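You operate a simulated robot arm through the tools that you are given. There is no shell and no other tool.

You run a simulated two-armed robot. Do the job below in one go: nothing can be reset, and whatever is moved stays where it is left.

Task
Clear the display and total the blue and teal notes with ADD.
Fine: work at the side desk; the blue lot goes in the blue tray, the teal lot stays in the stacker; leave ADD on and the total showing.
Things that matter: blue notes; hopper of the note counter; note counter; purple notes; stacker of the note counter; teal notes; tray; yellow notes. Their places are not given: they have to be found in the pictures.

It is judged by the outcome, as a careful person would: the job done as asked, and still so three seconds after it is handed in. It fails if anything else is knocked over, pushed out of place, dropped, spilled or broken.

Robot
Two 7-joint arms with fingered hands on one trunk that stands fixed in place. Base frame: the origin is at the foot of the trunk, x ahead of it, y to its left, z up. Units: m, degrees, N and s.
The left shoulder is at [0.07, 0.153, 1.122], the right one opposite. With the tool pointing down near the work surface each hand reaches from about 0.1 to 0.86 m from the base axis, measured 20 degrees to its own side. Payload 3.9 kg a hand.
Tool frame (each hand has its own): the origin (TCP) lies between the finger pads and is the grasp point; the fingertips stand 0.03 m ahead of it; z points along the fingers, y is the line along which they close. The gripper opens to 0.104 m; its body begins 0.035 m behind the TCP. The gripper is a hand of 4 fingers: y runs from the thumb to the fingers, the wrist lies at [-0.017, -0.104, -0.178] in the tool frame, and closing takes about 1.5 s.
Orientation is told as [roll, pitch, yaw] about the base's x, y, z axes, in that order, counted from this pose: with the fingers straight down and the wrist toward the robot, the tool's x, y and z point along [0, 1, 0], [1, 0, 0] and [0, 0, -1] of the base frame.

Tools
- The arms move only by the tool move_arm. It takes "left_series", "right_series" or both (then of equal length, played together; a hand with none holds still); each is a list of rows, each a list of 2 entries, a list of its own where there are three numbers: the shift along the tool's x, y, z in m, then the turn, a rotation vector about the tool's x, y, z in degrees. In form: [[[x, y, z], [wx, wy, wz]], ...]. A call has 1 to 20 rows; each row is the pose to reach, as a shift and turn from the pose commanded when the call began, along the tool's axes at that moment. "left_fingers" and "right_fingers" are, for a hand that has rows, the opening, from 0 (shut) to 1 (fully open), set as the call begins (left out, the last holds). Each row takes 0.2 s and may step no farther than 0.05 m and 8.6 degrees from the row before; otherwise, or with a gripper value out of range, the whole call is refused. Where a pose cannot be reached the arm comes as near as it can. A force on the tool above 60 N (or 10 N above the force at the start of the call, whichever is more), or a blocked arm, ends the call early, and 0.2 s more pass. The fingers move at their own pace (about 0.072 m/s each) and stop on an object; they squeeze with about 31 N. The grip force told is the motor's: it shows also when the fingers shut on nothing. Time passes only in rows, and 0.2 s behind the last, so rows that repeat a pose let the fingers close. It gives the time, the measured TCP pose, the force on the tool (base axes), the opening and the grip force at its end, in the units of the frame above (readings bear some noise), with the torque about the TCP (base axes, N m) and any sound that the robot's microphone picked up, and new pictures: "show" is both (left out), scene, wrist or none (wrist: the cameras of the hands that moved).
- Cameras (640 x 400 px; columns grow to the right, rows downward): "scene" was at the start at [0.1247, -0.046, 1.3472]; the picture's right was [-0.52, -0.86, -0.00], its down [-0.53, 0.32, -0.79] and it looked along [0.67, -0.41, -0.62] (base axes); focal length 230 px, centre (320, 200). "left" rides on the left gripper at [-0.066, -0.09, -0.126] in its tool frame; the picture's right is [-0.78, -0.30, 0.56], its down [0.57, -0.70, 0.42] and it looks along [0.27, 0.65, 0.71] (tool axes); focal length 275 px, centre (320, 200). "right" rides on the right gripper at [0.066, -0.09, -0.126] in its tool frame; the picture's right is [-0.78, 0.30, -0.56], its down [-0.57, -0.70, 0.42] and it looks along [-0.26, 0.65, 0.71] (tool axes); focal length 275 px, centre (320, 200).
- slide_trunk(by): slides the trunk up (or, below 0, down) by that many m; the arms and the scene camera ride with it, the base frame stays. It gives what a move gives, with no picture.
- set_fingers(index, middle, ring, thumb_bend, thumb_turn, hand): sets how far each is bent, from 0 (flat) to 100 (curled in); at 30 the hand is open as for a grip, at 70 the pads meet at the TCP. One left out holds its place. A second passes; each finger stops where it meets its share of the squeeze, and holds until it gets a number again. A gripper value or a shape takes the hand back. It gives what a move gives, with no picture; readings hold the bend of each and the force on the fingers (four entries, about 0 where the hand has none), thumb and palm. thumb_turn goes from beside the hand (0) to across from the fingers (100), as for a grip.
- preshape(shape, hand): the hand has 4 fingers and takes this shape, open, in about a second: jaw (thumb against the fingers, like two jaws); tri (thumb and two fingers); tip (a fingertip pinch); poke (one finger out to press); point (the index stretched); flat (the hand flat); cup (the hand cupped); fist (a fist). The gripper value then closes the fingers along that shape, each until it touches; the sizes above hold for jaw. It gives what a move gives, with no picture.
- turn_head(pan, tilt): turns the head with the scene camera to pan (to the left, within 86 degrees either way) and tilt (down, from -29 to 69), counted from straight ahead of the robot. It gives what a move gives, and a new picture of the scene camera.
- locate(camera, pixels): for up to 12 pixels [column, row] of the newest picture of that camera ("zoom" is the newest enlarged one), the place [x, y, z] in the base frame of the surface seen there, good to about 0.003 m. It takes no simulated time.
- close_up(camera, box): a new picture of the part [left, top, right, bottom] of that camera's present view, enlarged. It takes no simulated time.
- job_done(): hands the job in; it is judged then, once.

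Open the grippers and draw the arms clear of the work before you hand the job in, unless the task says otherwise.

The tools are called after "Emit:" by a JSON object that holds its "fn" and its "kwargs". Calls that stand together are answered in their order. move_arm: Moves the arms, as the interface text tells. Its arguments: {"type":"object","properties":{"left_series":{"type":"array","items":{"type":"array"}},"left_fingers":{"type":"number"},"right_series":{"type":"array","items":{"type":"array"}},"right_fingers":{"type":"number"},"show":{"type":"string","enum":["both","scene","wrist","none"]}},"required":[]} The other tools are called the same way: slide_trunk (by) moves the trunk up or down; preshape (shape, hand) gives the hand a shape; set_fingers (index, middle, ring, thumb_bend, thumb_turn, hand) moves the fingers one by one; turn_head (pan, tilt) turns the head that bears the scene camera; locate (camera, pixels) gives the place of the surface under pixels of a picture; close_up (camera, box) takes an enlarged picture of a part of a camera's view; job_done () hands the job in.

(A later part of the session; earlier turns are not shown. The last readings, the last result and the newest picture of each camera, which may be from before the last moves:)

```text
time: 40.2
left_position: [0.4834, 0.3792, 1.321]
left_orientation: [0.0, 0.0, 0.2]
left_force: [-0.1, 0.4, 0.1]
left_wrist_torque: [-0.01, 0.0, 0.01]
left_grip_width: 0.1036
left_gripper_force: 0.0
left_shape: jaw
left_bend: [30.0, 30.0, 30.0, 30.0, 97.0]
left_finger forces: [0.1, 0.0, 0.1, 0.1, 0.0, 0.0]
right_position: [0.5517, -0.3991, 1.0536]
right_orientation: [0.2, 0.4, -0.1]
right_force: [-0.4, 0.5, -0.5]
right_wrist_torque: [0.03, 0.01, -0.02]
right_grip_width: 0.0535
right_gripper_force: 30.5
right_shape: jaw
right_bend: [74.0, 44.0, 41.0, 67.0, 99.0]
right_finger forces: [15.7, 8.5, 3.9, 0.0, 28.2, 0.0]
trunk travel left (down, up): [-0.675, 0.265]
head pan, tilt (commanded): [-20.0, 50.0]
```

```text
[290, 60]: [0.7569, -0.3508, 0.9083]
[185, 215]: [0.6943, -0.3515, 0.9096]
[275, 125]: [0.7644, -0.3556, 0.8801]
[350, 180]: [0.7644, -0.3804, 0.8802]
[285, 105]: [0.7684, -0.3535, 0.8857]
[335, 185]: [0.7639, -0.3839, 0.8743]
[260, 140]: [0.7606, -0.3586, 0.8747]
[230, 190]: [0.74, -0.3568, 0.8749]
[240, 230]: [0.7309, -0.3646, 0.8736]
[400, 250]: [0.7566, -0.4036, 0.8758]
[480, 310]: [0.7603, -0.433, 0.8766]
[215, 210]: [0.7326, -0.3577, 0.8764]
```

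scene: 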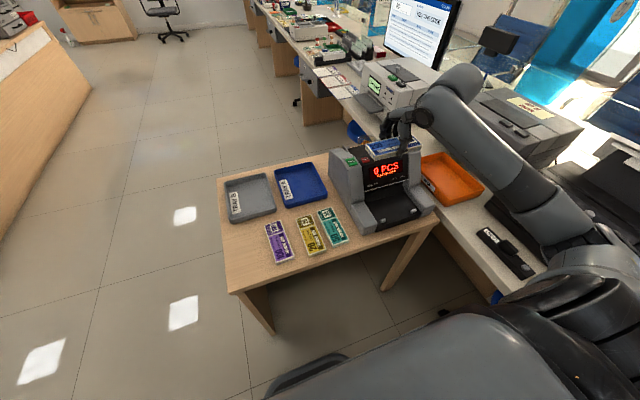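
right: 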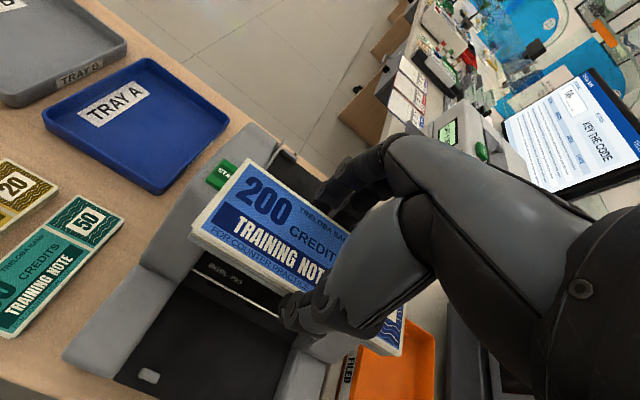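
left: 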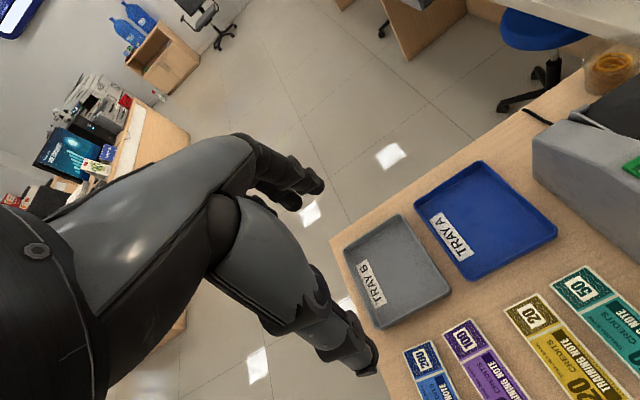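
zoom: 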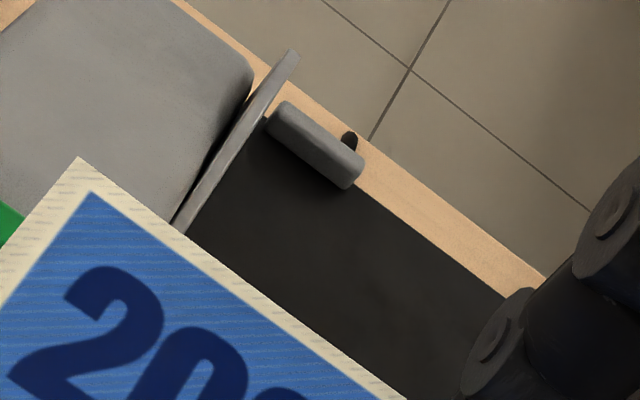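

Hopper is x 0.657–0.764, y −0.354 to −0.518. I move the bundle over it to TCP (0.728,−0.434,1.0) and check.

Emit:
{"fn": "move_arm", "kwargs": {"right_series": [[[-0.007, 0.04, 0], [0, 0, 0]], [[-0.014, 0.08, 0], [0, 0, 0]], [[-0.021, 0.12, 0], [0, 0, 0]], [[-0.028, 0.155, 0.01], [0, 0, 0]], [[-0.035, 0.176, 0.03], [0, 0, 0]], [[-0.035, 0.176, 0.05], [0, 0, 0]], [[-0.035, 0.176, 0.05], [0, 0, 0]]]}}

Emit:
{"fn": "close_up", "kwargs": {"camera": "scene", "box": [325, 100, 445, 190]}}

Emit:
{"fn": "close_up", "kwargs": {"camera": "right", "box": [150, 130, 400, 380]}}

```text
time: 41.8
left_position: [0.4835, 0.3791, 1.3211]
left_orientation: [0.0, 0.0, 0.3]
left_force: [-0.5, 0.9, 0.7]
left_wrist_torque: [-0.05, 0.02, -0.01]
left_grip_width: 0.1035
left_gripper_force: 0.1
left_shape: jaw
left_bend: [30.0, 30.0, 30.0, 30.0, 97.0]
left_finger forces: [0.0, 0.1, 0.0, 0.0, 0.1, 0.1]
right_position: [0.7251, -0.433, 0.9988]
right_orientation: [0.3, 0.4, 0.0]
right_force: [0.2, 0.9, -0.2]
right_wrist_torque: [0.04, -0.03, 0.01]
right_grip_width: 0.0536
right_gripper_force: 31.3
right_shape: jaw
right_bend: [74.0, 44.0, 41.0, 67.0, 99.0]
right_finger forces: [15.8, 8.5, 3.8, 0.0, 28.2, 0.0]
trunk travel left (down, up): [-0.675, 0.265]
head pan, tilt (commanded): [-20.0, 50.0]
```

scene: 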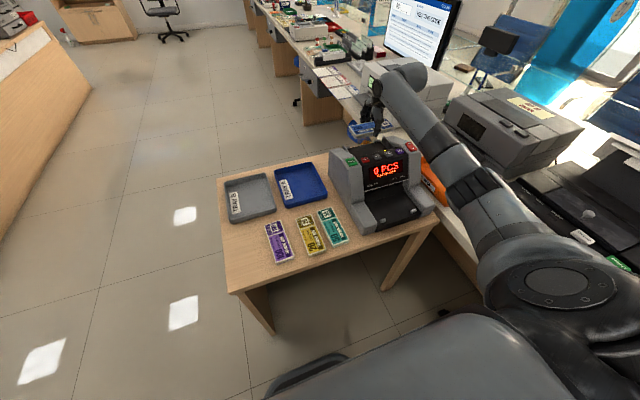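
right: 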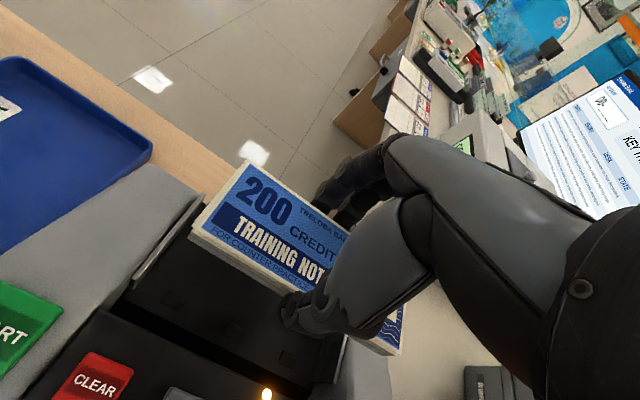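

```text
4.44 times, centred on (385, 145) of scene
```

zoom: 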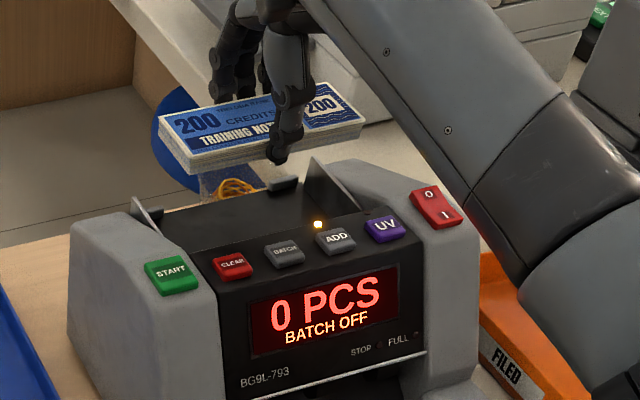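

```text
1.60 times, centred on (275, 255) of right
```

zoom: 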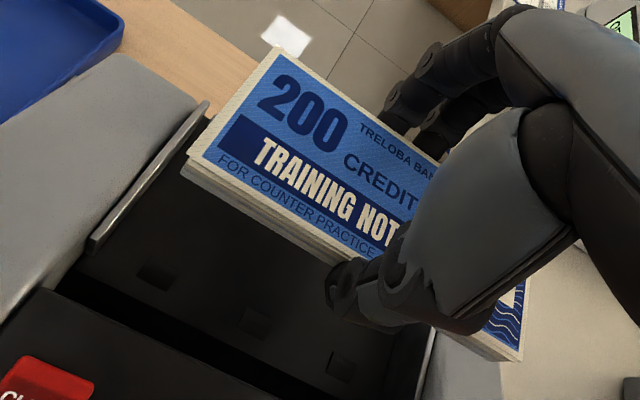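

The wrist zoom shows the hopper floor, its front slot and rollers. I locate the slot, rollers, guides and the bundle corner.

Emit:
{"fn": "locate", "kwargs": {"camera": "zoom", "pixels": [[75, 285], [60, 310], [40, 300], [100, 260], [155, 275], [258, 322], [340, 362], [185, 165], [205, 110], [100, 240], [275, 50], [425, 360]]}}

```text
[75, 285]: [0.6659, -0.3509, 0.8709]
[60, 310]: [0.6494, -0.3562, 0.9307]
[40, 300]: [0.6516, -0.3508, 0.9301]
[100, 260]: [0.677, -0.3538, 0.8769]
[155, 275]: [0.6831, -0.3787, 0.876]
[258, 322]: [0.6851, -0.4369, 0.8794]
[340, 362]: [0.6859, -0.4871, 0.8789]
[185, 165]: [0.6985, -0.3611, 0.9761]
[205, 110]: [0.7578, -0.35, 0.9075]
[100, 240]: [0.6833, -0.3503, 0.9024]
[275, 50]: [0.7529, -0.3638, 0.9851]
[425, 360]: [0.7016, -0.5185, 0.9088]
```

The bundle spans y −0.363…−0.506 between guides at −0.350/−0.5185, x 0.698–0.753; clear. I lower it 0.08 m slowly.

Emit:
{"fn": "move_arm", "kwargs": {"right_series": [[[0, 0, 0.025], [0, 0, 0]], [[0, 0, 0.05], [0, 0, 0]], [[0, 0, 0.065], [0, 0, 0]], [[0, 0, 0.075], [0, 0, 0]], [[0, 0, 0.082], [0, 0, 0]], [[0, 0, 0.082], [0, 0, 0]]]}}

Emit:
{"fn": "close_up", "kwargs": {"camera": "scene", "box": [325, 100, 445, 190]}}

Emit:
{"fn": "close_up", "kwargs": {"camera": "right", "box": [150, 130, 400, 380]}}

```text
time: 43.2
left_position: [0.483, 0.3781, 1.3207]
left_orientation: [-0.1, -0.1, 0.2]
left_force: [-0.2, -0.5, 0.5]
left_wrist_torque: [0.01, 0.0, 0.0]
left_grip_width: 0.1038
left_gripper_force: 0.0
left_shape: jaw
left_bend: [30.0, 30.0, 30.0, 30.0, 97.0]
left_finger forces: [0.0, 0.0, 0.0, 0.0, 0.0, 0.0]
right_position: [0.7264, -0.4313, 0.918]
right_orientation: [0.2, 0.4, 0.0]
right_force: [0.3, -0.4, -0.3]
right_wrist_torque: [-0.04, 0.03, 0.01]
right_grip_width: 0.0535
right_gripper_force: 31.4
right_shape: jaw
right_bend: [74.0, 44.0, 41.0, 67.0, 99.0]
right_finger forces: [15.7, 8.6, 3.8, 0.0, 28.1, 0.1]
trunk travel left (down, up): [-0.675, 0.265]
head pan, tilt (commanded): [-20.0, 50.0]
```

scene: 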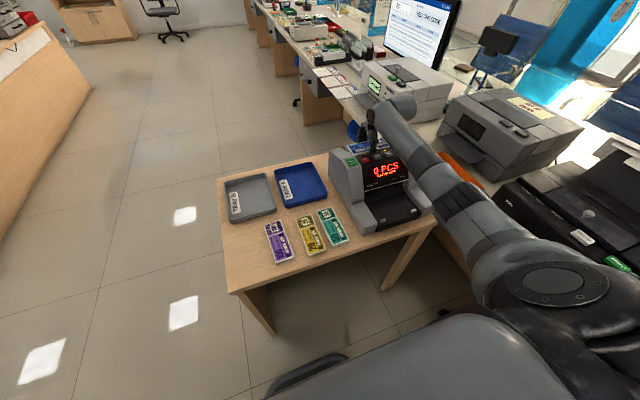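
right: 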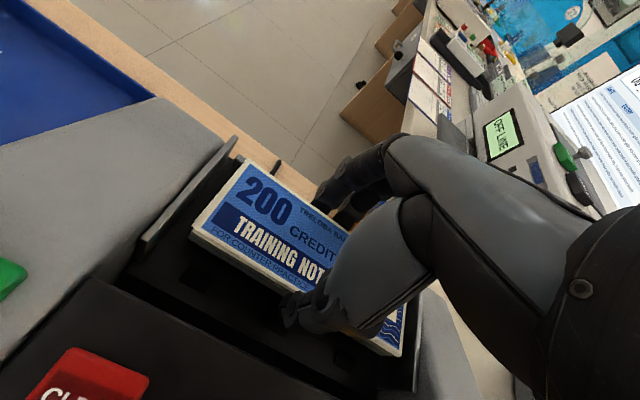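

```text
4.44 times, centred on (385, 145) of scene
```

zoom: 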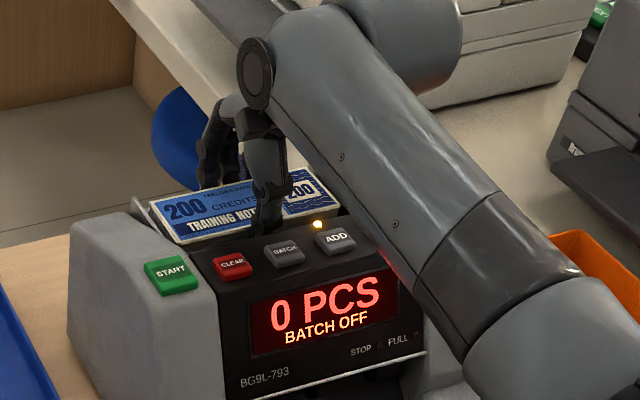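

```text
1.60 times, centred on (275, 255) of right
```

zoom: 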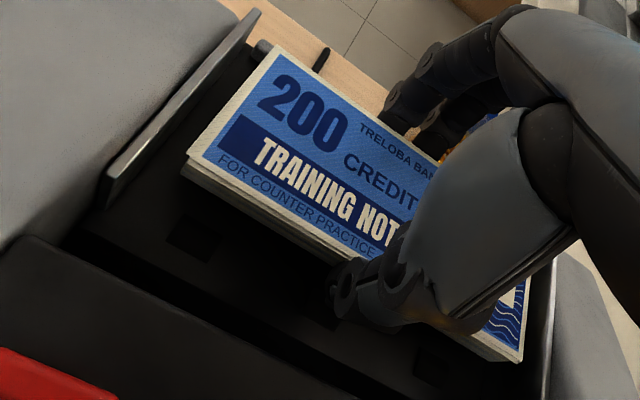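

The bundle is in the hopper zone just above the floor. I check the forearm's height over the UV/power keys before going lower.

Emit:
{"fn": "locate", "kwargs": {"camera": "scene", "pixels": [[395, 130], [405, 145], [420, 165], [430, 185], [450, 190], [470, 215], [412, 160], [440, 205], [500, 220]]}}

```text
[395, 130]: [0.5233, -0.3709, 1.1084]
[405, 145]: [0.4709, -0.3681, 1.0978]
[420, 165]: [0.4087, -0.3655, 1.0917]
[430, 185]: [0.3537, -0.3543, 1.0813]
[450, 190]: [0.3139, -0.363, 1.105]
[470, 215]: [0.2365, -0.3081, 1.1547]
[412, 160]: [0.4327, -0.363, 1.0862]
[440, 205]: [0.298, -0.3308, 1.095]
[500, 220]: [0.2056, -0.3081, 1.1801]
```

Forearm is around z≈1.09, well clear. I lower the last ~9 mm in small steps.

Emit:
{"fn": "move_arm", "kwargs": {"right_series": [[[0, 0, 0.003], [0, 0, 0]], [[0, 0, 0.006], [0, 0, 0]], [[0, 0, 0.008], [0, 0, 0]], [[0, 0, 0.009], [0, 0, 0]], [[0, 0, 0.009], [0, 0, 0]]], "show": "none"}}

```text
time: 44.4
left_position: [0.4838, 0.3783, 1.3206]
left_orientation: [0.0, 0.0, 0.1]
left_force: [0.5, 0.3, -0.6]
left_wrist_torque: [0.01, -0.03, 0.01]
left_grip_width: 0.1035
left_gripper_force: 0.0
left_shape: jaw
left_bend: [30.0, 30.0, 30.0, 30.0, 97.0]
left_finger forces: [0.1, 0.0, 0.0, 0.0, 0.0, 0.0]
right_position: [0.7251, -0.4345, 0.9077]
right_orientation: [0.2, 0.4, -0.1]
right_force: [-0.3, -0.1, 0.2]
right_wrist_torque: [-0.03, 0.02, 0.0]
right_grip_width: 0.0535
right_gripper_force: 31.1
right_shape: jaw
right_bend: [74.0, 44.0, 41.0, 67.0, 99.0]
right_finger forces: [15.8, 8.6, 3.7, 0.1, 28.0, 0.1]
trunk travel left (down, up): [-0.675, 0.265]
head pan, tilt (commanded): [-20.0, 50.0]
```

No contact yet at z=0.908. I go 3 mm further, then see.

Emit:
{"fn": "move_arm", "kwargs": {"right_series": [[[0, 0, 0.0015], [0, 0, 0]], [[0, 0, 0.003], [0, 0, 0]], [[0, 0, 0.003], [0, 0, 0]]], "show": "none"}}

Emit:
{"fn": "close_up", "kwargs": {"camera": "right", "box": [170, 150, 370, 360]}}

```text
time: 45.2
left_position: [0.4822, 0.3789, 1.3221]
left_orientation: [0.0, 0.0, 0.2]
left_force: [0.0, 0.3, 0.0]
left_wrist_torque: [-0.02, -0.02, 0.02]
left_grip_width: 0.1039
left_gripper_force: 0.0
left_shape: jaw
left_bend: [30.0, 30.0, 30.0, 30.0, 97.0]
left_finger forces: [0.0, 0.0, 0.1, 0.1, 0.0, 0.0]
right_position: [0.7256, -0.4342, 0.9058]
right_orientation: [0.2, 0.3, -0.1]
right_force: [0.7, -0.1, 2.9]
right_wrist_torque: [-0.02, -0.16, 0.01]
right_grip_width: 0.0533
right_gripper_force: 31.2
right_shape: jaw
right_bend: [74.0, 44.0, 41.0, 67.0, 99.0]
right_finger forces: [16.3, 11.0, 3.9, 0.0, 28.3, 0.0]
trunk travel left (down, up): [-0.675, 0.265]
head pan, tilt (commanded): [-20.0, 50.0]
```

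```text
1.90 times, centred on (270, 255) of right
```

zoom: 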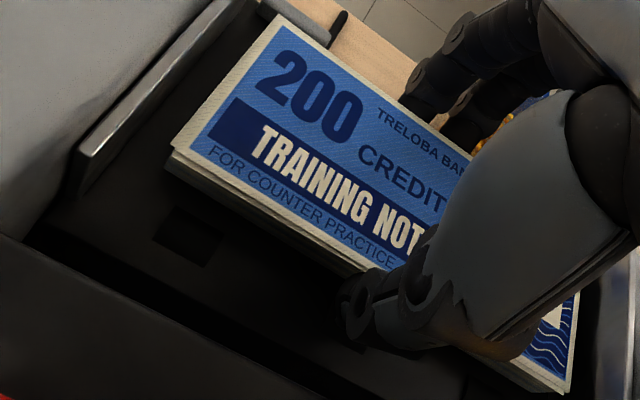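

Light contact (2.9 N): the bundle rests on the hopper floor. I open to ~0.075 to release.

Emit:
{"fn": "move_arm", "kwargs": {"right_series": [[[0, 0, -0.001], [0, 0, 0]], [[0, 0, -0.001], [0, 0, 0]], [[0, 0, -0.001], [0, 0, 0]], [[0, 0, -0.001], [0, 0, 0]], [[0, 0, -0.001], [0, 0, 0]]], "right_fingers": 0.73, "show": "none"}}

Emit:
{"fn": "close_up", "kwargs": {"camera": "right", "box": [170, 150, 370, 360]}}

Emit:
{"fn": "close_up", "kwargs": {"camera": "scene", "box": [325, 100, 445, 190]}}

```text
time: 46.4
left_position: [0.4832, 0.3787, 1.3205]
left_orientation: [-0.1, 0.0, 0.2]
left_force: [0.5, 0.2, -0.4]
left_wrist_torque: [0.0, -0.01, 0.01]
left_grip_width: 0.1036
left_gripper_force: 0.1
left_shape: jaw
left_bend: [30.0, 30.0, 30.0, 30.0, 97.0]
left_finger forces: [0.0, 0.0, 0.0, 0.0, 0.0, 0.0]
right_position: [0.7251, -0.4347, 0.9053]
right_orientation: [0.2, 0.4, 0.0]
right_force: [0.0, -0.5, -1.3]
right_wrist_torque: [0.05, 0.03, 0.04]
right_grip_width: 0.0757
right_gripper_force: 0.0
right_shape: jaw
right_bend: [27.0, 36.0, 33.0, 54.0, 99.0]
right_finger forces: [0.1, 0.1, 0.0, 0.0, 0.0, 0.1]
trunk travel left (down, up): [-0.675, 0.265]
head pan, tilt (commanded): [-20.0, 50.0]
```

```text
1.90 times, centred on (270, 255) of right
```

zoom: 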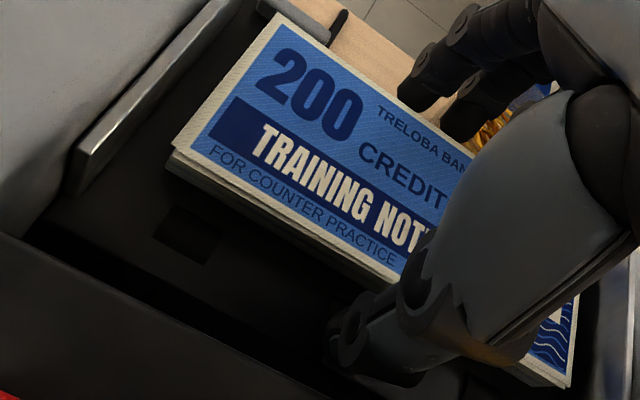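

```text
4.44 times, centred on (385, 145) of scene
```

zoom: 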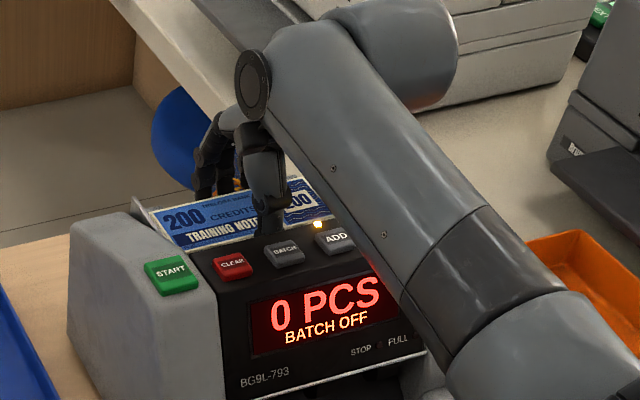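

Released with no contact forces. I lift straight up 0.12 m and look.

Emit:
{"fn": "move_arm", "kwargs": {"right_series": [[[0, 0, -0.015], [0, 0, 0]], [[0, 0, -0.04], [0, 0, 0]], [[0, 0, -0.08], [0, 0, 0]], [[0, 0, -0.12], [0, 0, 0]], [[0, -0.03, -0.15], [0, 0, 0]], [[0, -0.07, -0.16], [0, 0, 0]], [[0.03, -0.1, -0.16], [0, 0, 0]]]}}

Emit:
{"fn": "close_up", "kwargs": {"camera": "right", "box": [100, 130, 400, 380]}}

Emit:
{"fn": "close_up", "kwargs": {"camera": "scene", "box": [325, 100, 445, 230]}}

```text
time: 48.0
left_position: [0.4824, 0.3793, 1.3212]
left_orientation: [0.0, 0.0, 0.2]
left_force: [0.6, -0.4, -0.3]
left_wrist_torque: [0.02, 0.04, 0.01]
left_grip_width: 0.1035
left_gripper_force: 0.1
left_shape: jaw
left_bend: [30.0, 30.0, 30.0, 30.0, 97.0]
left_finger forces: [0.0, 0.0, 0.0, 0.1, 0.0, 0.2]
right_position: [0.6229, -0.4028, 1.0696]
right_orientation: [0.1, 0.4, 0.0]
right_force: [0.1, -0.2, 1.1]
right_wrist_torque: [-0.01, 0.02, -0.06]
right_grip_width: 0.0756
right_gripper_force: 0.1
right_shape: jaw
right_bend: [27.0, 36.0, 33.0, 54.0, 99.0]
right_finger forces: [0.0, 0.1, 0.1, 0.0, 0.0, 0.0]
trunk travel left (down, up): [-0.675, 0.265]
head pan, tilt (commanded): [-20.0, 50.0]
```

scene: 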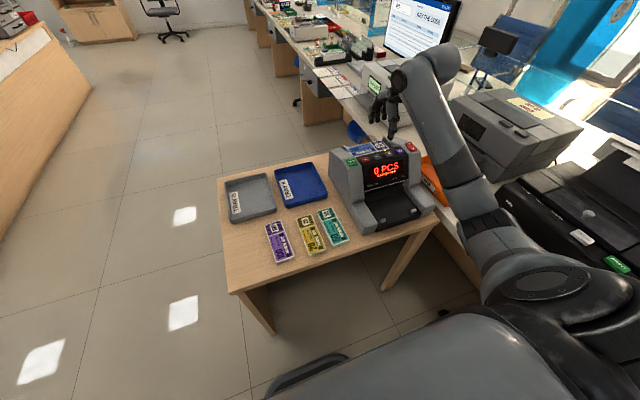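
right: 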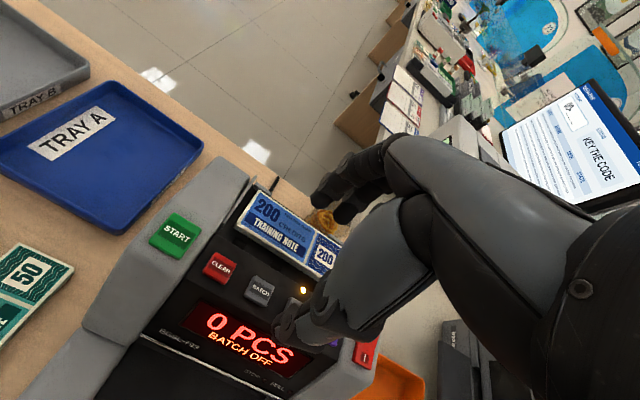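

```text
1.60 times, centred on (250, 255) of right
```

zoom: 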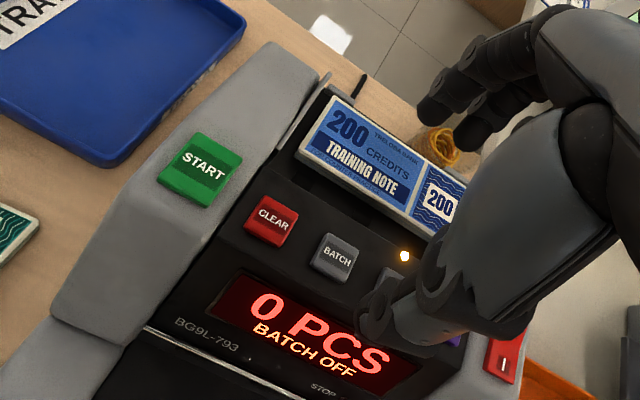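

```text
3.08 times, centred on (385, 165) of scene
```

zoom: 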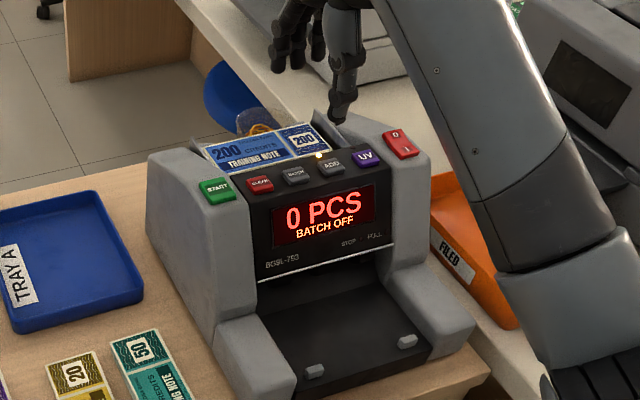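

The blue bundle sits in the hopper. I set the one-finger poke and move to hover over START (0.6305,−0.319,0.939).

Emit:
{"fn": "preshape", "kwargs": {"hand": "right", "shape": "poke"}}

Emit:
{"fn": "set_fingers", "kwargs": {"hand": "right", "middle": 99}}

Emit:
{"fn": "move_arm", "kwargs": {"right_series": [[[0.03, 0.001, 0.01], [0, 0, 0]], [[0.06, 0.002, 0.03], [0, 0, 0]], [[0.079, 0.003, 0.06], [0, 0, 0]], [[0.079, 0.003, 0.082], [0, 0, 0]], [[0.079, 0.003, 0.082], [0, 0, 0]]]}}

Emit:
{"fn": "close_up", "kwargs": {"camera": "right", "box": [200, 150, 360, 300]}}

Emit:
{"fn": "close_up", "kwargs": {"camera": "scene", "box": [325, 110, 415, 190]}}

```text
time: 48.9
left_position: [0.4831, 0.3783, 1.3223]
left_orientation: [0.0, 0.0, 0.2]
left_force: [-1.3, -0.4, 0.0]
left_wrist_torque: [-0.05, 0.02, 0.0]
left_grip_width: 0.1035
left_gripper_force: 0.0
left_shape: jaw
left_bend: [30.0, 30.0, 30.0, 30.0, 97.0]
left_finger forces: [0.0, 0.0, 0.1, 0.1, 0.0, 0.1]
right_position: [0.6238, -0.4061, 1.0676]
right_orientation: [0.2, 0.3, 0.0]
right_force: [0.1, 0.1, -1.0]
right_wrist_torque: [-0.01, -0.03, 0.0]
right_grip_width: 0.0
right_gripper_force: 0.2
right_shape: poke
right_bend: [70.0, 70.0, 99.0, 100.0, 100.0]
right_finger forces: [0.0, 0.0, 0.0, 0.0, 0.0, 0.0]
trunk travel left (down, up): [-0.675, 0.265]
head pan, tilt (commanded): [-20.0, 50.0]
```

```text
time: 49.9
left_position: [0.4829, 0.3783, 1.3214]
left_orientation: [0.1, 0.1, 0.2]
left_force: [-0.3, 0.4, 0.1]
left_wrist_torque: [0.03, -0.03, 0.03]
left_grip_width: 0.1037
left_gripper_force: 0.1
left_shape: jaw
left_bend: [30.0, 30.0, 30.0, 30.0, 97.0]
left_finger forces: [0.0, 0.0, 0.0, 0.0, 0.0, 0.0]
right_position: [0.6236, -0.4048, 1.0665]
right_orientation: [0.2, 0.4, 0.0]
right_force: [0.6, 0.5, -0.5]
right_wrist_torque: [0.01, -0.01, 0.0]
right_grip_width: 0.0287
right_gripper_force: 0.1
right_shape: fingers
right_bend: [70.0, 99.0, 99.0, 100.0, 100.0]
right_finger forces: [0.0, 0.0, 0.0, 0.0, 0.0, 0.0]
trunk travel left (down, up): [-0.675, 0.265]
head pan, tilt (commanded): [-20.0, 50.0]
```

```text
time: 51.1
left_position: [0.4829, 0.3783, 1.3215]
left_orientation: [-0.1, 0.0, 0.2]
left_force: [0.0, -0.3, 0.7]
left_wrist_torque: [0.0, -0.02, 0.01]
left_grip_width: 0.1035
left_gripper_force: 0.1
left_shape: jaw
left_bend: [30.0, 30.0, 30.0, 30.0, 97.0]
left_finger forces: [0.0, 0.1, 0.0, 0.0, 0.0, 0.1]
right_position: [0.6298, -0.3234, 0.9847]
right_orientation: [0.2, 0.4, 0.0]
right_force: [-0.1, 0.6, -0.2]
right_wrist_torque: [0.0, 0.0, 0.01]
right_grip_width: 0.0291
right_gripper_force: 0.0
right_shape: fingers
right_bend: [70.0, 99.0, 99.0, 100.0, 100.0]
right_finger forces: [0.0, 0.1, 0.0, 0.0, 0.1, 0.0]
trunk travel left (down, up): [-0.675, 0.265]
head pan, tilt (commanded): [-20.0, 50.0]
```

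scene: 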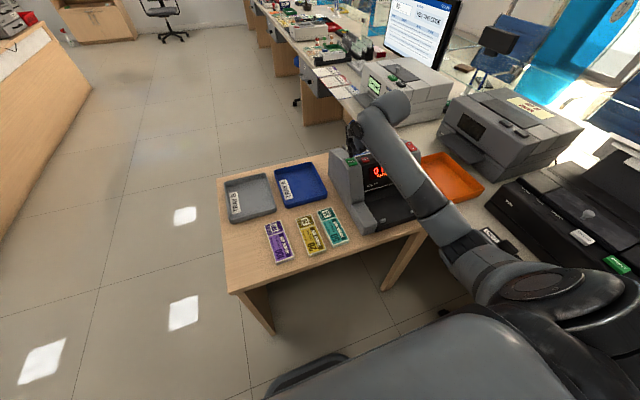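
right: 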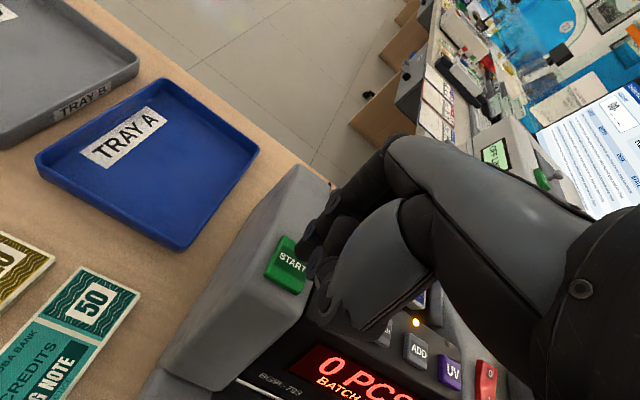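

```text
2.67 times, centred on (280, 225) of right
```

zoom: 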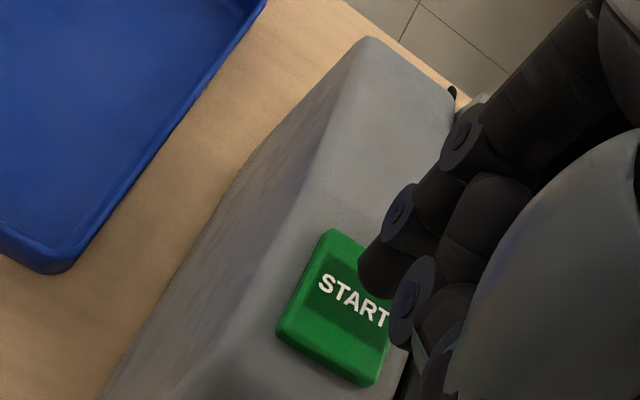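

```text
5.00 times, centred on (370, 150) of scene
```

zoom: 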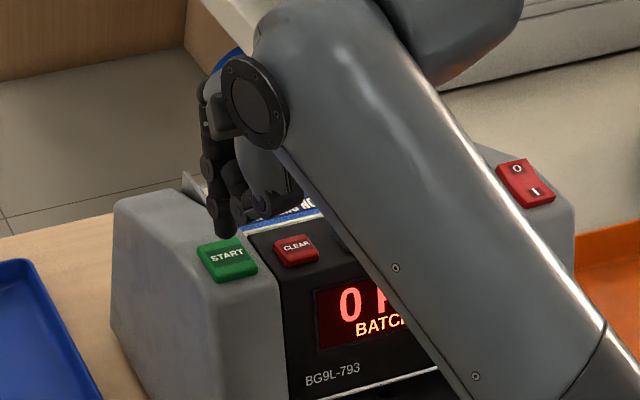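

The index tip is above START. I press it down about 2 cm to the same depth as before.

Emit:
{"fn": "move_arm", "kwargs": {"right_series": [[[0, -0.003, 0.01], [0, 0, 0]], [[0, -0.003, 0.016], [0, 0, 0]], [[0, -0.003, 0.019], [0, 0, 0]], [[0, -0.003, 0.0215], [0, 0, 0]]], "show": "none"}}

Emit:
{"fn": "close_up", "kwargs": {"camera": "scene", "box": [325, 110, 435, 230]}}

```text
time: 52.1
left_position: [0.4837, 0.3784, 1.32]
left_orientation: [0.1, 0.0, 0.1]
left_force: [0.3, 1.0, 0.0]
left_wrist_torque: [-0.02, 0.0, 0.0]
left_grip_width: 0.1037
left_gripper_force: 0.0
left_shape: jaw
left_bend: [30.0, 30.0, 30.0, 30.0, 97.0]
left_finger forces: [0.1, 0.0, 0.0, 0.0, 0.0, 0.0]
right_position: [0.6271, -0.3239, 0.9639]
right_orientation: [0.2, 0.3, -0.1]
right_force: [1.9, -1.7, 5.2]
right_wrist_torque: [0.03, -0.07, -0.03]
right_grip_width: 0.0285
right_gripper_force: 2.5
right_shape: fingers
right_bend: [70.0, 99.0, 99.0, 100.0, 100.0]
right_finger forces: [5.4, 0.0, 0.0, 0.1, 0.0, 0.0]
trunk travel left (down, up): [-0.675, 0.265]
head pan, tilt (commanded): [-20.0, 50.0]
heard: click
```

```text
3.33 times, centred on (380, 170) of scene
```

zoom: 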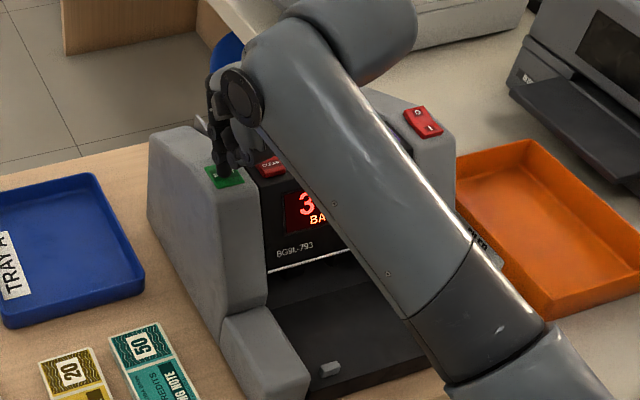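

START clicked and the display is counting (3…). I lift off and pull the hand up and back to see it.

Emit:
{"fn": "move_arm", "kwargs": {"right_series": [[[0, 0, -0.02], [0, 0, 0]], [[0, 0, -0.06], [0, 0, 0]], [[0, 0, -0.1], [0, 0, 0]], [[0.02, -0.03, -0.13], [0, 0, 0]], [[0.04, -0.07, -0.14], [0, 0, 0]], [[0.06, -0.11, -0.14], [0, 0, 0]], [[0.1, -0.13, -0.14], [0, 0, 0]], [[0.14, -0.13, -0.14], [0, 0, 0]]]}}

Emit:
{"fn": "close_up", "kwargs": {"camera": "scene", "box": [325, 110, 445, 240]}}

Emit:
{"fn": "close_up", "kwargs": {"camera": "right", "box": [100, 130, 400, 390]}}

```text
time: 53.9
left_position: [0.4842, 0.3793, 1.3199]
left_orientation: [0.0, 0.1, 0.2]
left_force: [0.2, -0.1, -0.5]
left_wrist_torque: [0.01, 0.01, 0.01]
left_grip_width: 0.1036
left_gripper_force: 0.0
left_shape: jaw
left_bend: [30.0, 30.0, 30.0, 30.0, 97.0]
left_finger forces: [0.0, 0.0, 0.0, 0.1, 0.1, 0.0]
right_position: [0.4969, -0.1829, 1.1051]
right_orientation: [0.2, 0.4, -0.2]
right_force: [-0.1, 0.6, -1.2]
right_wrist_torque: [-0.01, -0.01, 0.0]
right_grip_width: 0.0286
right_gripper_force: 0.1
right_shape: fingers
right_bend: [70.0, 99.0, 99.0, 100.0, 100.0]
right_finger forces: [0.1, 0.0, 0.0, 0.0, 0.0, 0.0]
trunk travel left (down, up): [-0.675, 0.265]
head pan, tilt (commanded): [-20.0, 50.0]
```

scene: 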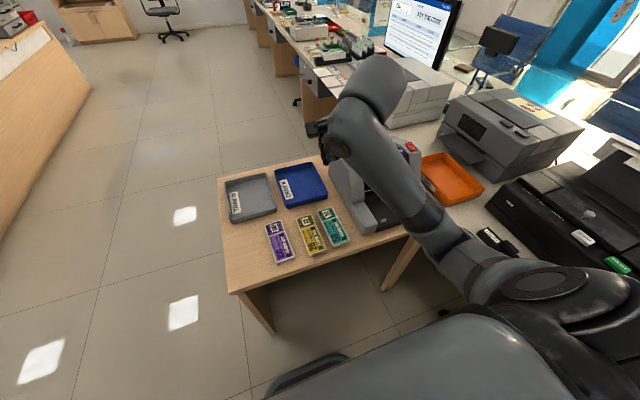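
right: 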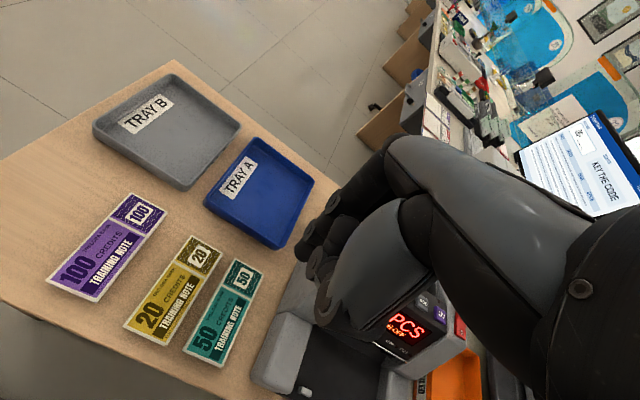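

```text
3.08 times, centred on (385, 175) of scene
```

zoom: 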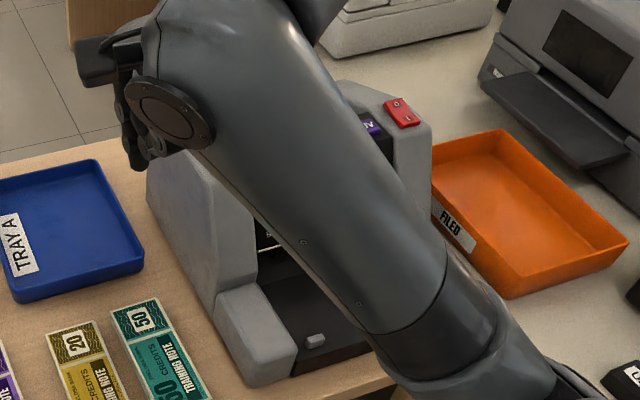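

```text
1.54 times, centred on (250, 260) of right
```

zoom: 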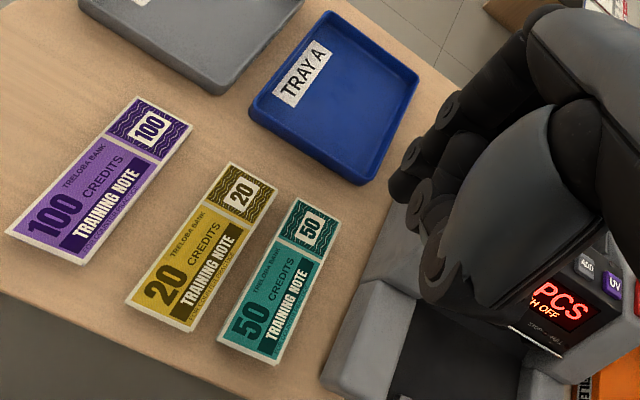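

The forearm blocks the view. I move the hand right and up near its start place to see the machine.

Emit:
{"fn": "move_arm", "kwargs": {"right_series": [[[-0.04, -0.01, -0.02], [0, 0, 0]], [[-0.08, -0.02, -0.04], [0, 0, 0]], [[-0.12, -0.03, -0.06], [0, 0, 0]], [[-0.16, -0.035, -0.08], [0, 0, 0]], [[-0.2, -0.04, -0.1], [0, 0, 0]], [[-0.22, -0.04, -0.12], [0, 0, 0]]]}}

Emit:
{"fn": "close_up", "kwargs": {"camera": "scene", "box": [325, 130, 445, 240]}}

Emit:
{"fn": "preshape", "kwargs": {"hand": "right", "shape": "jaw"}}

Emit:
{"fn": "close_up", "kwargs": {"camera": "right", "box": [100, 130, 400, 390]}}

```text
time: 55.3
left_position: [0.4834, 0.378, 1.3211]
left_orientation: [0.0, 0.0, 0.3]
left_force: [0.2, 0.5, 0.5]
left_wrist_torque: [-0.01, 0.0, 0.01]
left_grip_width: 0.1035
left_gripper_force: 0.1
left_shape: jaw
left_bend: [30.0, 30.0, 30.0, 30.0, 97.0]
left_finger forces: [0.0, 0.2, 0.1, 0.0, 0.0, 0.0]
right_position: [0.4597, -0.4037, 1.2258]
right_orientation: [0.2, 0.5, 0.0]
right_force: [-0.3, 0.0, 0.9]
right_wrist_torque: [0.0, 0.04, 0.02]
right_grip_width: 0.0288
right_gripper_force: 0.0
right_shape: fingers
right_bend: [70.0, 99.0, 99.0, 100.0, 100.0]
right_finger forces: [0.0, 0.0, 0.0, 0.0, 0.0, 0.0]
trunk travel left (down, up): [-0.675, 0.265]
head pan, tilt (commanded): [-20.0, 50.0]
```

scene: 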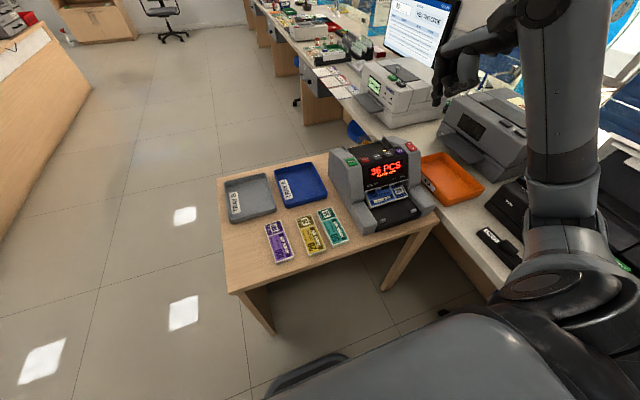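
right: 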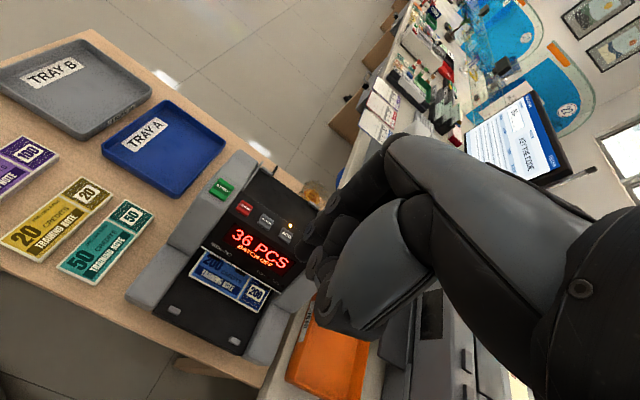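

```text
3.64 times, centred on (385, 185) of scene
```

zoom: 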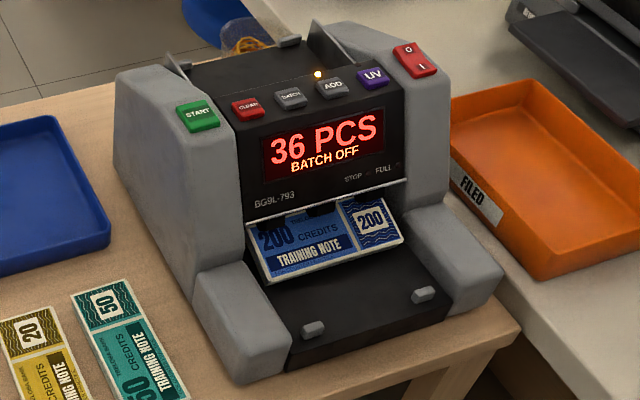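

```text
time: 56.2
left_position: [0.4827, 0.3775, 1.3213]
left_orientation: [0.0, 0.0, 0.2]
left_force: [-0.5, -0.5, -0.4]
left_wrist_torque: [0.0, 0.0, -0.01]
left_grip_width: 0.1036
left_gripper_force: 0.1
left_shape: jaw
left_bend: [30.0, 30.0, 30.0, 30.0, 97.0]
left_finger forces: [0.0, 0.1, 0.1, 0.0, 0.0, 0.0]
right_position: [0.4591, -0.4025, 1.2253]
right_orientation: [0.3, 0.4, 0.1]
right_force: [-0.2, -0.3, -0.8]
right_wrist_torque: [-0.01, -0.02, 0.0]
right_grip_width: 0.104
right_gripper_force: 0.1
right_shape: jaw
right_bend: [30.0, 30.0, 30.0, 30.0, 97.0]
right_finger forces: [0.0, 0.0, 0.0, 0.0, 0.0, 0.1]
trunk travel left (down, up): [-0.675, 0.265]
head pan, tilt (commanded): [-20.0, 50.0]
```

```text
1.54 times, centred on (250, 260) of right
```

zoom: 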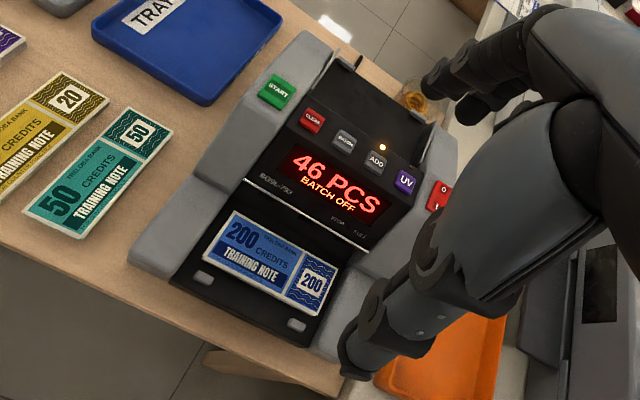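

The blue lot has come out into the stacker; the display shows 46 PCS and may still be counting. I wait with hold rows and look again.

Emit:
{"fn": "move_arm", "kwargs": {"right_series": [[[0, 0, 0], [0, 0, 0]], [[0, 0, 0], [0, 0, 0]], [[0, 0, 0], [0, 0, 0]], [[0, 0, 0], [0, 0, 0]], [[0, 0, 0], [0, 0, 0]], [[0, 0, 0], [0, 0, 0]], [[0, 0, 0], [0, 0, 0]], [[0, 0, 0], [0, 0, 0]], [[0, 0, 0], [0, 0, 0]], [[0, 0, 0], [0, 0, 0]]], "show": "none"}}

Emit:
{"fn": "close_up", "kwargs": {"camera": "right", "box": [150, 170, 350, 390]}}

Emit:
{"fn": "close_up", "kwargs": {"camera": "scene", "box": [325, 130, 445, 240]}}

```text
time: 58.4
left_position: [0.4833, 0.3783, 1.3219]
left_orientation: [0.0, -0.1, 0.2]
left_force: [0.2, 0.5, 1.1]
left_wrist_torque: [-0.02, -0.04, 0.02]
left_grip_width: 0.1036
left_gripper_force: 0.0
left_shape: jaw
left_bend: [30.0, 30.0, 30.0, 30.0, 97.0]
left_finger forces: [0.0, 0.0, 0.0, 0.0, 0.0, 0.0]
right_position: [0.4597, -0.4038, 1.2251]
right_orientation: [0.3, 0.4, 0.0]
right_force: [0.1, 0.5, 0.4]
right_wrist_torque: [0.01, -0.02, 0.04]
right_grip_width: 0.1039
right_gripper_force: 0.1
right_shape: jaw
right_bend: [30.0, 30.0, 30.0, 30.0, 97.0]
right_finger forces: [0.1, 0.0, 0.1, 0.0, 0.0, 0.0]
trunk travel left (down, up): [-0.675, 0.265]
head pan, tilt (commanded): [-20.0, 50.0]
```

```text
1.82 times, centred on (250, 280) of right
```

zoom: 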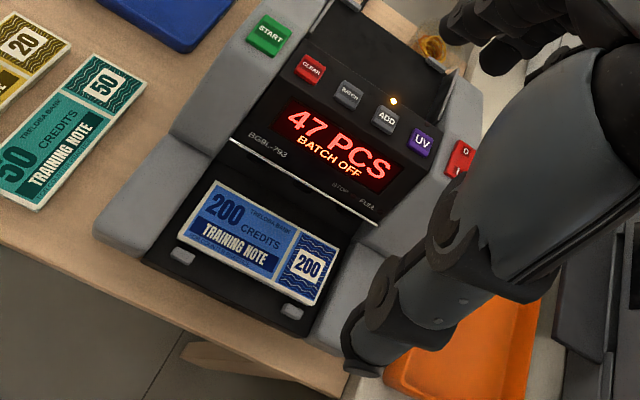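

```text
3.64 times, centred on (385, 185) of scene
```

zoom: 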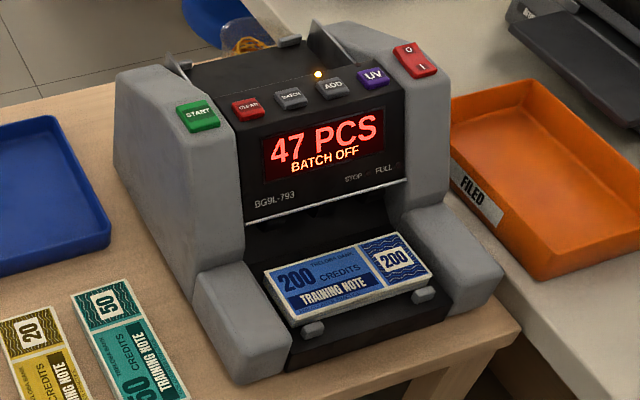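

The count stands at 47 PCS, the blue lot lies in the stacker. I locate its corners and the stacker surroundings.

Emit:
{"fn": "locate", "kwargs": {"camera": "zoom", "pixels": [[268, 273], [396, 235], [428, 270], [294, 315], [345, 275], [313, 328], [423, 294], [300, 350], [240, 270], [430, 215], [330, 225], [350, 310]]}}

Emit:
{"fn": "close_up", "kwargs": {"camera": "right", "box": [150, 170, 350, 390]}}

Emit:
{"fn": "locate", "kwargs": {"camera": "zoom", "pixels": [[213, 183], [338, 242], [180, 238], [314, 303], [258, 240], [183, 255], [292, 312], [150, 180], [240, 165], [370, 225], [330, 300], [200, 200]]}}

```text
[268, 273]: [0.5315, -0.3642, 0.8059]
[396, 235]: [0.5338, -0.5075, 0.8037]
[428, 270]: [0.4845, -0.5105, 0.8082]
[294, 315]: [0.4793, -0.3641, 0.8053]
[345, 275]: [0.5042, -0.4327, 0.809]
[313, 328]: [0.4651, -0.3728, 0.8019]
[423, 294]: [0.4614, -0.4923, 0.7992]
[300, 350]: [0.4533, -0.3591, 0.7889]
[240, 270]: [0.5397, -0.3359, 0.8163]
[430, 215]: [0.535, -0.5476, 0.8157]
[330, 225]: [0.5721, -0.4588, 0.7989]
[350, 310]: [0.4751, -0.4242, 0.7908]
```

```text
1.82 times, centred on (250, 280) of right
```

zoom: 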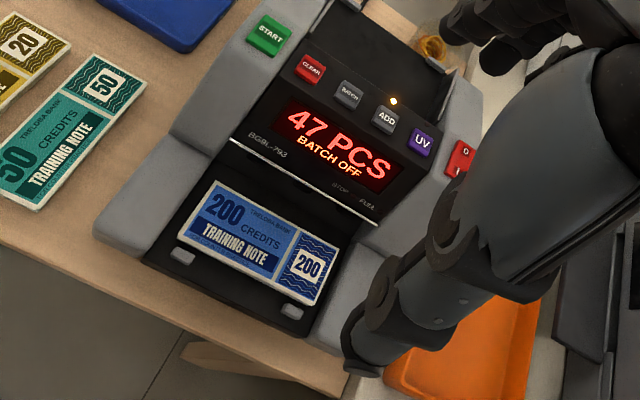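

```text
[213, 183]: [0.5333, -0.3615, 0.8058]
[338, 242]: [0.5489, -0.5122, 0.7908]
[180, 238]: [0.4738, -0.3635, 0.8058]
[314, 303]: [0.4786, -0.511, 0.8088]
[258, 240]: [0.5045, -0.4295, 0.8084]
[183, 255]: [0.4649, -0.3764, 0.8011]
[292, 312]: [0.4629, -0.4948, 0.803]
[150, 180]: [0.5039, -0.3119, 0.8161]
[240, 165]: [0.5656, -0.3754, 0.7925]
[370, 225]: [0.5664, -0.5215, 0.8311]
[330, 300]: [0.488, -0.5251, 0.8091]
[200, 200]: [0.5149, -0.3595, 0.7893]
```

The lot spans x 0.476–0.535, y −0.3625…−0.51, top z≈0.807. I must check the panel overhang above it: locate the silver lower edge and the display face.

Emit:
{"fn": "locate", "kwargs": {"camera": "zoom", "pixels": [[235, 141], [270, 160], [300, 180], [340, 203], [375, 223], [300, 165], [330, 150], [265, 120], [345, 120], [385, 118], [250, 155], [300, 188]]}}

```text
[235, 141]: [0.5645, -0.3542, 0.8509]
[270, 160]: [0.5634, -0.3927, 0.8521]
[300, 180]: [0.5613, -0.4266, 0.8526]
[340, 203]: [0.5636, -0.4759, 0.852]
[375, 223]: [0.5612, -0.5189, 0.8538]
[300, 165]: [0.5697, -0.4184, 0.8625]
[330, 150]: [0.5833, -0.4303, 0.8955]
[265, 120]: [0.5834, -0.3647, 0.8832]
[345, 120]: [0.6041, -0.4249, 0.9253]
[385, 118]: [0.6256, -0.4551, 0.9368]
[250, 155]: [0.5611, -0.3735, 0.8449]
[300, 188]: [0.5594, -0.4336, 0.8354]
```

The panel lip is at x≈0.56, z≈0.835–0.85, so fingers behind the lot must be slim. I set the grip opening to 0.73 here and measure the finger profile in the scene view.

Emit:
{"fn": "move_arm", "kwargs": {"right_series": [[[0, 0, 0], [0, 0, 0]], [[0, 0, 0], [0, 0, 0]], [[0, 0, 0], [0, 0, 0]], [[0, 0, 0], [0, 0, 0]]], "right_fingers": 0.73, "show": "scene"}}

Emit:
{"fn": "close_up", "kwargs": {"camera": "scene", "box": [415, 30, 505, 115]}}

```text
time: 59.4
left_position: [0.4832, 0.3789, 1.321]
left_orientation: [-0.1, 0.0, 0.1]
left_force: [-0.1, -0.5, 0.0]
left_wrist_torque: [0.04, -0.04, 0.04]
left_grip_width: 0.1037
left_gripper_force: 0.0
left_shape: jaw
left_bend: [30.0, 30.0, 30.0, 30.0, 97.0]
left_finger forces: [0.0, 0.0, 0.0, 0.0, 0.0, 0.0]
right_position: [0.4592, -0.4029, 1.2265]
right_orientation: [0.2, 0.4, 0.0]
right_force: [0.6, 0.3, 0.0]
right_wrist_torque: [-0.03, 0.02, 0.02]
right_grip_width: 0.0763
right_gripper_force: 0.1
right_shape: jaw
right_bend: [27.0, 36.0, 33.0, 54.0, 98.0]
right_finger forces: [0.1, 0.1, 0.1, 0.0, 0.0, 0.0]
trunk travel left (down, up): [-0.675, 0.265]
head pan, tilt (commanded): [-20.0, 50.0]
```

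scene: 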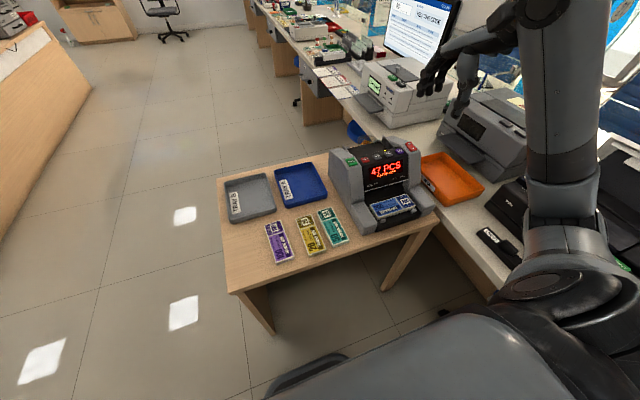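

```text
4.71 times, centred on (460, 72) of scene
```

zoom: 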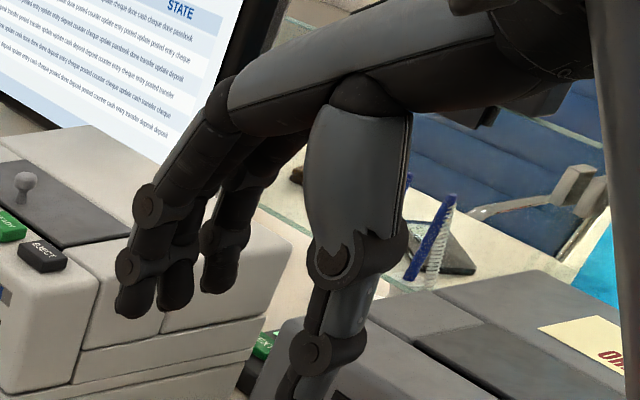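

I locate points along the index finger outline (tip (133,312), DIP (118,268), PIP (136,205), knuckle (210,95)) and along the thumb.

Emit:
{"fn": "locate", "kwargs": {"camera": "zoom", "pixels": [[133, 310], [120, 300], [150, 300], [120, 267], [130, 267], [138, 205], [148, 205], [165, 175], [205, 110], [225, 90], [150, 240], [175, 210]]}}

Emit:
{"fn": "locate", "kwargs": {"camera": "zoom", "pixels": [[310, 350], [290, 385], [335, 255], [310, 130], [360, 90], [310, 180], [330, 200], [395, 200], [350, 320], [300, 60], [430, 60], [255, 130]]}}

```text
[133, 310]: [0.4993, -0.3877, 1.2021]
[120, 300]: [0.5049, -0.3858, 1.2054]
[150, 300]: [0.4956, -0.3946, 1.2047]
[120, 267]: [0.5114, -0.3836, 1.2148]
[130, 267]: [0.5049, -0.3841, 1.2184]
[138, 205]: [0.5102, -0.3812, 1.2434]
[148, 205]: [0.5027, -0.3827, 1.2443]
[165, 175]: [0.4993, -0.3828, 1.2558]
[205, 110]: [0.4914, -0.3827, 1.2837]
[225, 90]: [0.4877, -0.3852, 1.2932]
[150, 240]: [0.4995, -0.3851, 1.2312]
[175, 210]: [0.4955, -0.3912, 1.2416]
```

```text
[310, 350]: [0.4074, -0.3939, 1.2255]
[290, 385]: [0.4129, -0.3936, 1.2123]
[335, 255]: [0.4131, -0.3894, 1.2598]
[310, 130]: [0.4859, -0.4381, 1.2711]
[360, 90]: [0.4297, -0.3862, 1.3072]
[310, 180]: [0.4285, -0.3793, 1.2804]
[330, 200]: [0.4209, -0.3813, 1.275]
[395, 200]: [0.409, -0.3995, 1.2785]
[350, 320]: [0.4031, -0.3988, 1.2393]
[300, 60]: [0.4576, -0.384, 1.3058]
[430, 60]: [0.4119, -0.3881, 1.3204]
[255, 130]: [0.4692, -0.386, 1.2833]
```

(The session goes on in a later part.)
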